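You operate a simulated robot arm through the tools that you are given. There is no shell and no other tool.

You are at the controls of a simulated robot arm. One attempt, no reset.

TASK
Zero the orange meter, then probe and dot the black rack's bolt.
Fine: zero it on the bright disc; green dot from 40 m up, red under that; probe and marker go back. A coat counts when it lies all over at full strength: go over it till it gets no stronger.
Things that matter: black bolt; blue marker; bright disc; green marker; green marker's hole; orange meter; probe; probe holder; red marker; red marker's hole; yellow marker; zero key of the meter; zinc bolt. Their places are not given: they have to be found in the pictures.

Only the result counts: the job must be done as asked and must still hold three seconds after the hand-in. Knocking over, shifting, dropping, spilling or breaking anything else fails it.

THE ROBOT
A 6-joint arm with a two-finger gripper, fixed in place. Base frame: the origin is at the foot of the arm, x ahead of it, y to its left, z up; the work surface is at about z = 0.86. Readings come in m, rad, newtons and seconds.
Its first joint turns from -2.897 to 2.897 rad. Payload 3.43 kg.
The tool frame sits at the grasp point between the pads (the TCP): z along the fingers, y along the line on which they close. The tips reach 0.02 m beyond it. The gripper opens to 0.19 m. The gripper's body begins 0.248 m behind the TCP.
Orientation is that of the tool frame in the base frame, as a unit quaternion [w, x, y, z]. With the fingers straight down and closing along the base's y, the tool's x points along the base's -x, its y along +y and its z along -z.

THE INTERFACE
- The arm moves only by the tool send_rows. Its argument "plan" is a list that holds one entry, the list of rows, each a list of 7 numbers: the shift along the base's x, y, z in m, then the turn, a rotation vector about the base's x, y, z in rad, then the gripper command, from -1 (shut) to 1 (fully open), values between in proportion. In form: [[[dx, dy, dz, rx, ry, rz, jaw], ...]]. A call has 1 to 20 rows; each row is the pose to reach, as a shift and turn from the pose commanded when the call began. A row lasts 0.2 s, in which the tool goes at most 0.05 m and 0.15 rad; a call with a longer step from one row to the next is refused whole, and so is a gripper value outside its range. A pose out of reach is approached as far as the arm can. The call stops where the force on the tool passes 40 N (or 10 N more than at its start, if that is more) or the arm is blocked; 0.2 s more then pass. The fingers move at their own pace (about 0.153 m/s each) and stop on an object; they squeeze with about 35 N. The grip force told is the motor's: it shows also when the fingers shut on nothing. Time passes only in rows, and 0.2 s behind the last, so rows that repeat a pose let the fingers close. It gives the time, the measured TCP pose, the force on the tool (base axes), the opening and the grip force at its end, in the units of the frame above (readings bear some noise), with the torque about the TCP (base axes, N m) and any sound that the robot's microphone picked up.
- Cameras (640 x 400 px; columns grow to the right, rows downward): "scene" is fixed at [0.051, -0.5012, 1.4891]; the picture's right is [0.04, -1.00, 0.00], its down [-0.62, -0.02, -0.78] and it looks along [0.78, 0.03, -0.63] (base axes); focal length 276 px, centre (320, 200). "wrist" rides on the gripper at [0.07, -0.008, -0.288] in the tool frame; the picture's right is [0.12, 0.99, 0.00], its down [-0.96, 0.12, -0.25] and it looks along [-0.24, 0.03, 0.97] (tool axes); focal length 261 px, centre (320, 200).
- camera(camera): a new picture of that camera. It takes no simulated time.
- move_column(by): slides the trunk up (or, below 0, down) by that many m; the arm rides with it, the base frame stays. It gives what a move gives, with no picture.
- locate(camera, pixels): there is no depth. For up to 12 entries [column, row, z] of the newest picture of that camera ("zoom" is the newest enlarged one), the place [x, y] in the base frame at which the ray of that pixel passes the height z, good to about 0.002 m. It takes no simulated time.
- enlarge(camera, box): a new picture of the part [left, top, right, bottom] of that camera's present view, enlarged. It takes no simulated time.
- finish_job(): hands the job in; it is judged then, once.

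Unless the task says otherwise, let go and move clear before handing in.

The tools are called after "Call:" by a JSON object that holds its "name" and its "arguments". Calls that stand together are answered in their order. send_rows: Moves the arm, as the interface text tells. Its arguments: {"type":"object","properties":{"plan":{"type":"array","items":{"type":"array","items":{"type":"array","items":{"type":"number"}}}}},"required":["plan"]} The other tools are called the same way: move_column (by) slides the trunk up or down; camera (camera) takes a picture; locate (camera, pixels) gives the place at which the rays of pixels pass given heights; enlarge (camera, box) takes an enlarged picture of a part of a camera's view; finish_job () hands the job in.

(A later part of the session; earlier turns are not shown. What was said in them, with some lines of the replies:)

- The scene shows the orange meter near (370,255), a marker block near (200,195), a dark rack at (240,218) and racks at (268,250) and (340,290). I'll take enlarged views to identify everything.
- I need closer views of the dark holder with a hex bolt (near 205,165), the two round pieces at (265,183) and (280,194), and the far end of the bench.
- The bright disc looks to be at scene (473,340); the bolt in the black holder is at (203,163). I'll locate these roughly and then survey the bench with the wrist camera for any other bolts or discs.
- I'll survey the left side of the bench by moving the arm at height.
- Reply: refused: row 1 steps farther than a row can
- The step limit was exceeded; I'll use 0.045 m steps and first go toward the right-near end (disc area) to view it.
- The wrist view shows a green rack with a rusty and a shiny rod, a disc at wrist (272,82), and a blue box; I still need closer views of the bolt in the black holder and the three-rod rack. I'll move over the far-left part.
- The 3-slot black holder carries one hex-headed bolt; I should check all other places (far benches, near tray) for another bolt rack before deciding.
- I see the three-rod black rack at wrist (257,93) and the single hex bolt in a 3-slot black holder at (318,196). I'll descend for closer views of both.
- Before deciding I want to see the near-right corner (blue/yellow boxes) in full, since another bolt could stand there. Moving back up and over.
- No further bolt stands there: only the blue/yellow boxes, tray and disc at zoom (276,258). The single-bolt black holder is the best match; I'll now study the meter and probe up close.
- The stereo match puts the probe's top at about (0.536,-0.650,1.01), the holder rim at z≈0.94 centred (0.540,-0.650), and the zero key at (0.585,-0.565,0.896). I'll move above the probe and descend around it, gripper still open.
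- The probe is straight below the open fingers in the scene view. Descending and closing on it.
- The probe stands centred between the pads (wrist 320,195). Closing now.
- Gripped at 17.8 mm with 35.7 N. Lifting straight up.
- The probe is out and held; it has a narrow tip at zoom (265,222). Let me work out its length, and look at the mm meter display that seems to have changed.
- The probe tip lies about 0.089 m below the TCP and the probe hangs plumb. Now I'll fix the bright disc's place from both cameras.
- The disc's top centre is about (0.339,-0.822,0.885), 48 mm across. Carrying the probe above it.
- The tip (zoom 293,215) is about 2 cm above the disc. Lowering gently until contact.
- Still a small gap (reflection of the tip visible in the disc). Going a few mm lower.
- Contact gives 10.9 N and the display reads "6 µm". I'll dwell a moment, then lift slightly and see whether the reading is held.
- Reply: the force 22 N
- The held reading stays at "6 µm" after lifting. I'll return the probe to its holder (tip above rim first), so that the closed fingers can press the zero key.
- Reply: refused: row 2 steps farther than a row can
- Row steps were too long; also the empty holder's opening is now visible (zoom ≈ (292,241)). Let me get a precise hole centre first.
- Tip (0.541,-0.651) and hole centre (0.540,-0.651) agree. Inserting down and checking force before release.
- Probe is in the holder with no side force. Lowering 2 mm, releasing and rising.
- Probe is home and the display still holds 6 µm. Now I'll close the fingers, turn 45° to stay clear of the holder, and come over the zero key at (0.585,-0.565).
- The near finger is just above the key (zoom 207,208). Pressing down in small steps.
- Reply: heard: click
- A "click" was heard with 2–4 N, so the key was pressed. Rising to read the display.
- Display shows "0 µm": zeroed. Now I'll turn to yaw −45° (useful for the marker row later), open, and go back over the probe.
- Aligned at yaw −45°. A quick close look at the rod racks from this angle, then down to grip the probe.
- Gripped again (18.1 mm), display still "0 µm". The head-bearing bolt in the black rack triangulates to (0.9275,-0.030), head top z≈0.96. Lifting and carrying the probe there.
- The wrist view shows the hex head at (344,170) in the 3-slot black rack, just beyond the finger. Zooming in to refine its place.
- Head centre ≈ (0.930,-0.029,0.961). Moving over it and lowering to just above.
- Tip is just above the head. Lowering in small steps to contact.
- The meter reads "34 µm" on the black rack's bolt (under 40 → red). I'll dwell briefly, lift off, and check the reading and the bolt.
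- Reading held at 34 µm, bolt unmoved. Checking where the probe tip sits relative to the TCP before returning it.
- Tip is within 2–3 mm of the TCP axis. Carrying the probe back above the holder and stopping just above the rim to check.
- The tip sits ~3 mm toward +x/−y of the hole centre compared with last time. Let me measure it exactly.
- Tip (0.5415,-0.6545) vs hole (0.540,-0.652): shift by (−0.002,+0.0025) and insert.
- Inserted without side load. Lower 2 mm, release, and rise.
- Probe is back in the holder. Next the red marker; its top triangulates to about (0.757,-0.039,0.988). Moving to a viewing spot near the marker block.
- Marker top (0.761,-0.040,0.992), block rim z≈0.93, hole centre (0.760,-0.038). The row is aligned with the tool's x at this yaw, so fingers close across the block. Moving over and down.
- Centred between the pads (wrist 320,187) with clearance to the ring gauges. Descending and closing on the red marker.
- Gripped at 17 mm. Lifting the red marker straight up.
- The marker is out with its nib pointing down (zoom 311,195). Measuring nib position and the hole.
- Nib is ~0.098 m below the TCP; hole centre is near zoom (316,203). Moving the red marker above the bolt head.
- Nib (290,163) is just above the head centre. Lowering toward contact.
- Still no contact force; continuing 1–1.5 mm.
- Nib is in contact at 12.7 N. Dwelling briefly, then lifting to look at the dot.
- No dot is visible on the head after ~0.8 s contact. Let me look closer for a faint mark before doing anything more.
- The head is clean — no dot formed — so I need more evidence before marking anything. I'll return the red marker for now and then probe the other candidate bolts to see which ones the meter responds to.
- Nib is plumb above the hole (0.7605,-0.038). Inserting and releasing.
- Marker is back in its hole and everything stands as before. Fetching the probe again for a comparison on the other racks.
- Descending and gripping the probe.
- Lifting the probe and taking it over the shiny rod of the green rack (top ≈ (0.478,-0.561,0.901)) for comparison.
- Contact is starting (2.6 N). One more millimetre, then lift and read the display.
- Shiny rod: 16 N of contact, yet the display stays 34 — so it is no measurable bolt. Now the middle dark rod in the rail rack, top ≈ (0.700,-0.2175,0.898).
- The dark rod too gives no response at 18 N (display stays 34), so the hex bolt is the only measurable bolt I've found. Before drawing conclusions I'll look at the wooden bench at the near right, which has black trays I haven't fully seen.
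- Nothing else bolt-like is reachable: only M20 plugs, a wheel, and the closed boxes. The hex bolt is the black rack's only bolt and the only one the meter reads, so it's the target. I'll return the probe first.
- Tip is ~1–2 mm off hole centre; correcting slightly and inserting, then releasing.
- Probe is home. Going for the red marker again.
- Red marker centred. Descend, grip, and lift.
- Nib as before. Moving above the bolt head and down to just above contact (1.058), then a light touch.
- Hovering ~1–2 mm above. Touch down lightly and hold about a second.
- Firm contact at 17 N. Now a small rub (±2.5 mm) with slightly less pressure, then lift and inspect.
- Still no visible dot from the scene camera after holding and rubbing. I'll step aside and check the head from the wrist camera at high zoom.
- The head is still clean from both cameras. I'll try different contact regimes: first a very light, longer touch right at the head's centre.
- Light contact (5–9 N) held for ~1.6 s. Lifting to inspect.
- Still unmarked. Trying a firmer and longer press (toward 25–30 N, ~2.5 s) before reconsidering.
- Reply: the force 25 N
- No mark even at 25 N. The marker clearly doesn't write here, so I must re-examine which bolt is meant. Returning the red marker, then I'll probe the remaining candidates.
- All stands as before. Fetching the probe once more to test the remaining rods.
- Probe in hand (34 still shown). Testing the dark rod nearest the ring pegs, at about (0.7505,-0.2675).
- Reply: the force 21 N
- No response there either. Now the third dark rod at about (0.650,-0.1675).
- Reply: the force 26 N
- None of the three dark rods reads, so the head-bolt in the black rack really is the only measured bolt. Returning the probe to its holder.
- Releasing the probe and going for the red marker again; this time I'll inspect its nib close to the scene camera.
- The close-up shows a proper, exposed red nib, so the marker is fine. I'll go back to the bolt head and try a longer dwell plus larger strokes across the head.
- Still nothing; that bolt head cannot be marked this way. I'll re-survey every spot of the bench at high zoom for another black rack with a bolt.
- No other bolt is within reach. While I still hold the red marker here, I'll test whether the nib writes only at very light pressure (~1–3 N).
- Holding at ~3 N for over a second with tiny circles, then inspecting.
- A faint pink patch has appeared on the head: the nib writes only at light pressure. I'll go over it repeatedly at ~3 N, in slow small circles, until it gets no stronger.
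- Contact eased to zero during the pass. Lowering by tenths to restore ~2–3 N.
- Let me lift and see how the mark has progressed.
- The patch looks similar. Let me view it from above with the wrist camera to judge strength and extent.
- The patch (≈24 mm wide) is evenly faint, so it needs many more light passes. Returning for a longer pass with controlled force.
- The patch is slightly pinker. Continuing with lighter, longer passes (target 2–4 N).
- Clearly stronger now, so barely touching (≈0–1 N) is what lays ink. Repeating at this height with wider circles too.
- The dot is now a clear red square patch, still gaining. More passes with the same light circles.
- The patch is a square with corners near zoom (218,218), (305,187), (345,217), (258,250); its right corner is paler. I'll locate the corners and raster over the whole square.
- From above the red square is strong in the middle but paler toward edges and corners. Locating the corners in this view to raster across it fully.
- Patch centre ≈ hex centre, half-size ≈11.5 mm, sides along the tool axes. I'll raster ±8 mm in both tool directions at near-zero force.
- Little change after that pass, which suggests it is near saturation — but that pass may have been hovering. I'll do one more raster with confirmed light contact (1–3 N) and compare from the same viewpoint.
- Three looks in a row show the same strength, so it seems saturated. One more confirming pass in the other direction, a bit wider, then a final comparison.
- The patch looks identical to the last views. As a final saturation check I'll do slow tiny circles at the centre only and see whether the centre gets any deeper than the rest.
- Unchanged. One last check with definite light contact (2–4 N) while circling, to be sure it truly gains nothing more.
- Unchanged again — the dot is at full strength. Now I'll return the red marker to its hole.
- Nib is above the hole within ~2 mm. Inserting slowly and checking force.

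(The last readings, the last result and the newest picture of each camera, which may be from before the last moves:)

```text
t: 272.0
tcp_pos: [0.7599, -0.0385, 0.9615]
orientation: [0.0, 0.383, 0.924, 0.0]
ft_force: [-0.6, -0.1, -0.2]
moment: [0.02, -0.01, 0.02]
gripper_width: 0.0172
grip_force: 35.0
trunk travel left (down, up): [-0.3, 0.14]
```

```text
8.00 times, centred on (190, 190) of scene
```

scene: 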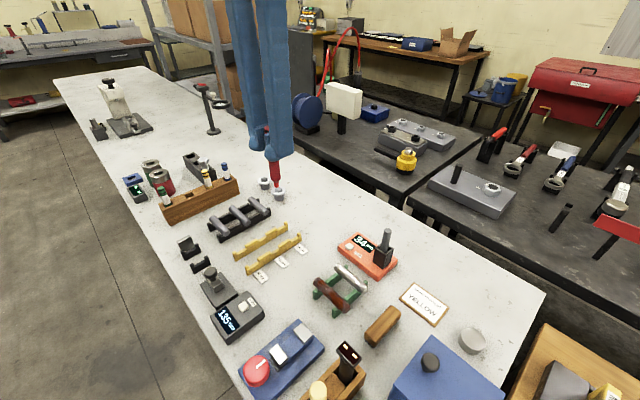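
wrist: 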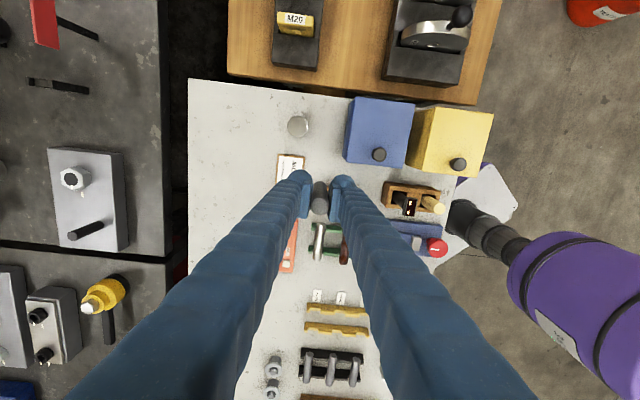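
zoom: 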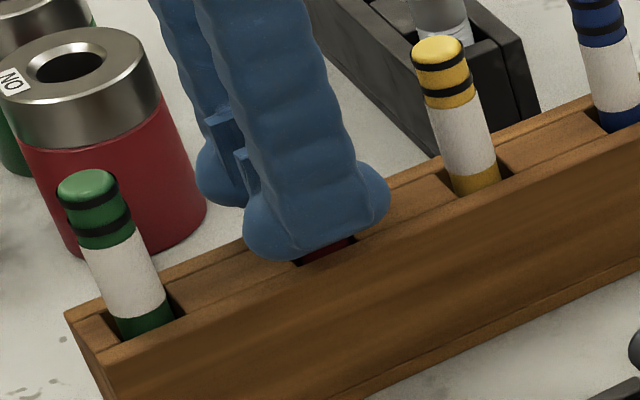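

In the hole with no load. Lowering 2 mm, releasing and rising clear.

Call:
{"name": "send_rows", "arguments": {"plan": [[[0, 0, -0.002, 0, 0, 0, -1], [0, 0, -0.002, 0, 0, 0, -0.7], [0, 0, -0.002, 0, 0, 0, -0.4], [0, 0, -0.002, 0, 0, 0, -0.4], [0, 0, 0.03, 0, 0, 0, -0.4], [0, 0, 0.07, 0, 0, 0, -0.4], [0, 0, 0.11, 0, 0, 0, -0.4], [0, 0, 0.15, 0, 0, 0, -0.4], [0, 0, 0.182, 0, 0, 0, -0.4]]]}}

Call:
{"name": "enlarge", "arguments": {"camera": "scene", "box": [150, 140, 250, 230]}}

Call:
{"name": "enlarge", "arguments": {"camera": "scene", "box": [330, 220, 410, 290]}}

Call:
{"name": "camera", "arguments": {"camera": "scene"}}

```text
t: 274.0
tcp_pos: [0.7585, -0.0387, 1.1437]
orientation: [0.0, 0.382, 0.924, 0.001]
ft_force: [0.3, -0.1, -0.1]
moment: [0.03, -0.01, 0.0]
gripper_width: 0.057
grip_force: 0.0
trunk travel left (down, up): [-0.3, 0.14]
```

```text
4.44 times, centred on (200, 185) of scene
```

zoom: 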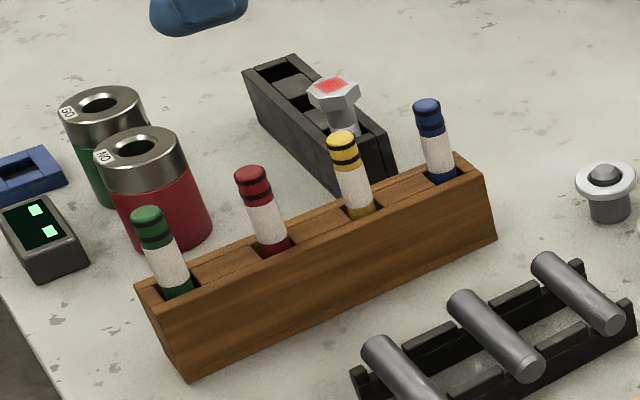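

```text
5.71 times, centred on (370, 255) of scene
```

zoom: 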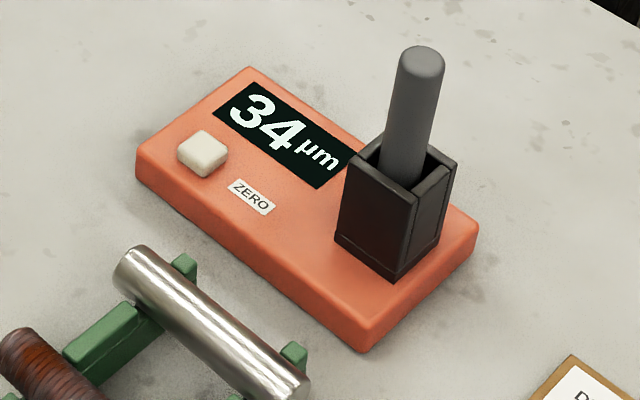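

```text
taken
```

scene: 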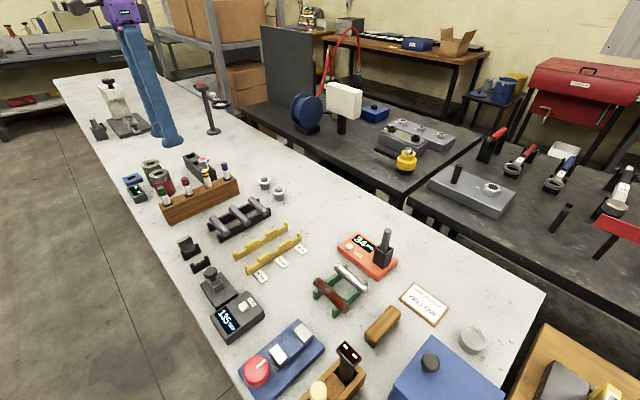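

Red marker is back in its hole, probe in its holder, the meter shows 34 µm, and the red dot is clearly on the black rack's bolt (zoom 330,85). Moving the arm up and clear before handing in.

Call:
{"name": "send_rows", "arguments": {"plan": [[[0, 0, 0.04, 0, 0, 0, -0.4], [0, 0, 0.08, 0, 0, 0, -0.4], [0, 0, 0.12, 0, 0, 0, -0.4], [-0.02, -0.035, 0.14, 0, 0, 0, -0.4], [-0.04, -0.07, 0.15, 0, 0, 0, -0.4], [-0.06, -0.105, 0.15, 0, 0, 0, -0.4], [-0.08, -0.14, 0.15, 0, 0, 0, -0.4], [-0.085, -0.18, 0.15, 0, 0, 0, -0.4], [-0.085, -0.22, 0.15, 0, 0, 0, -0.4], [-0.085, -0.22, 0.15, 0, 0, 0, -0.4]]]}}

Call:
{"name": "enlarge", "arguments": {"camera": "scene", "box": [190, 145, 220, 175]}}

Call:
{"name": "camera", "arguments": {"camera": "wrist"}}

```text
t: 276.2
tcp_pos: [0.6777, -0.2593, 1.2954]
orientation: [0.0, 0.382, 0.924, 0.0]
ft_force: [0.7, -0.5, -0.6]
moment: [0.04, -0.04, 0.0]
gripper_width: 0.0569
grip_force: 0.0
trunk travel left (down, up): [-0.3, 0.14]
```

```text
13.33 times, centred on (205, 160) of scene
```

zoom: 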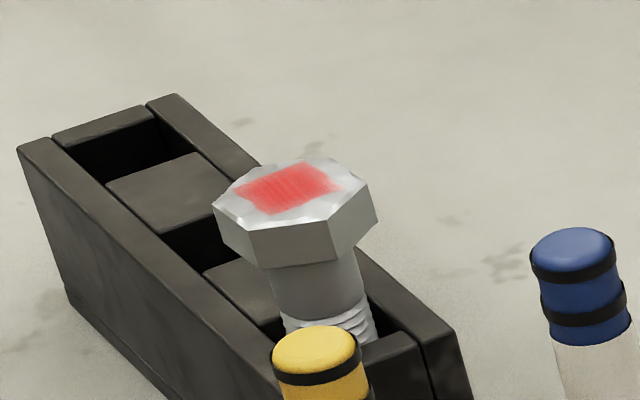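

```text
taken
```

wrist: 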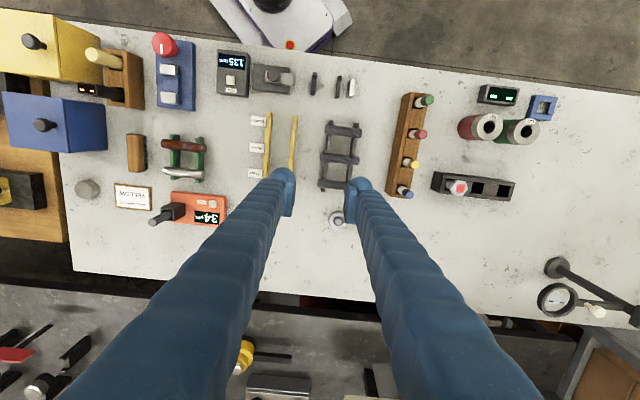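

The final views show the red dot on the bolt, the red marker in its hole, the probe in its holder, the meter at 34 µm, nothing else shifted, and the arm clear. Handing in.

Call:
{"name": "finish_job", "arguments": {}}

```text
The job is handed in.
```

I zeroed the orange meter, probed the bolt in the black rack and put a red dot on its head. The job is handed in; I don't know the verdict.

- **Zeroing:** The probe read 6 µm on the bright disc. I put it back in its holder and pressed the zero key, and the display went to 0.
- **Reading:** The bolt read 34 µm, which is under 40, so it got red.
- **Dot:** Pressing hard left no mark. Barely touching did, so I went over it lightly until four further looks showed no change. I judged full strength by eye.
- **Put back:** The probe is in its holder, the red marker is in its hole, and the arm is clear. The last pictures showed nothing else shifted.

**Which bolt:** The dotted bolt looks zinc, not black. I took "the black rack's bolt" to mean the single headed bolt in the three-slot black rack. A second black rack holds three dark rods; I probed those and the shiny rod in the green rack, and none gave a reading. I found no other headed bolt within reach.

**Other contact:** Those test probes pressed on the rods with about 16–26 N. The first dot attempts pressed on the bolt head with up to about 25 N.
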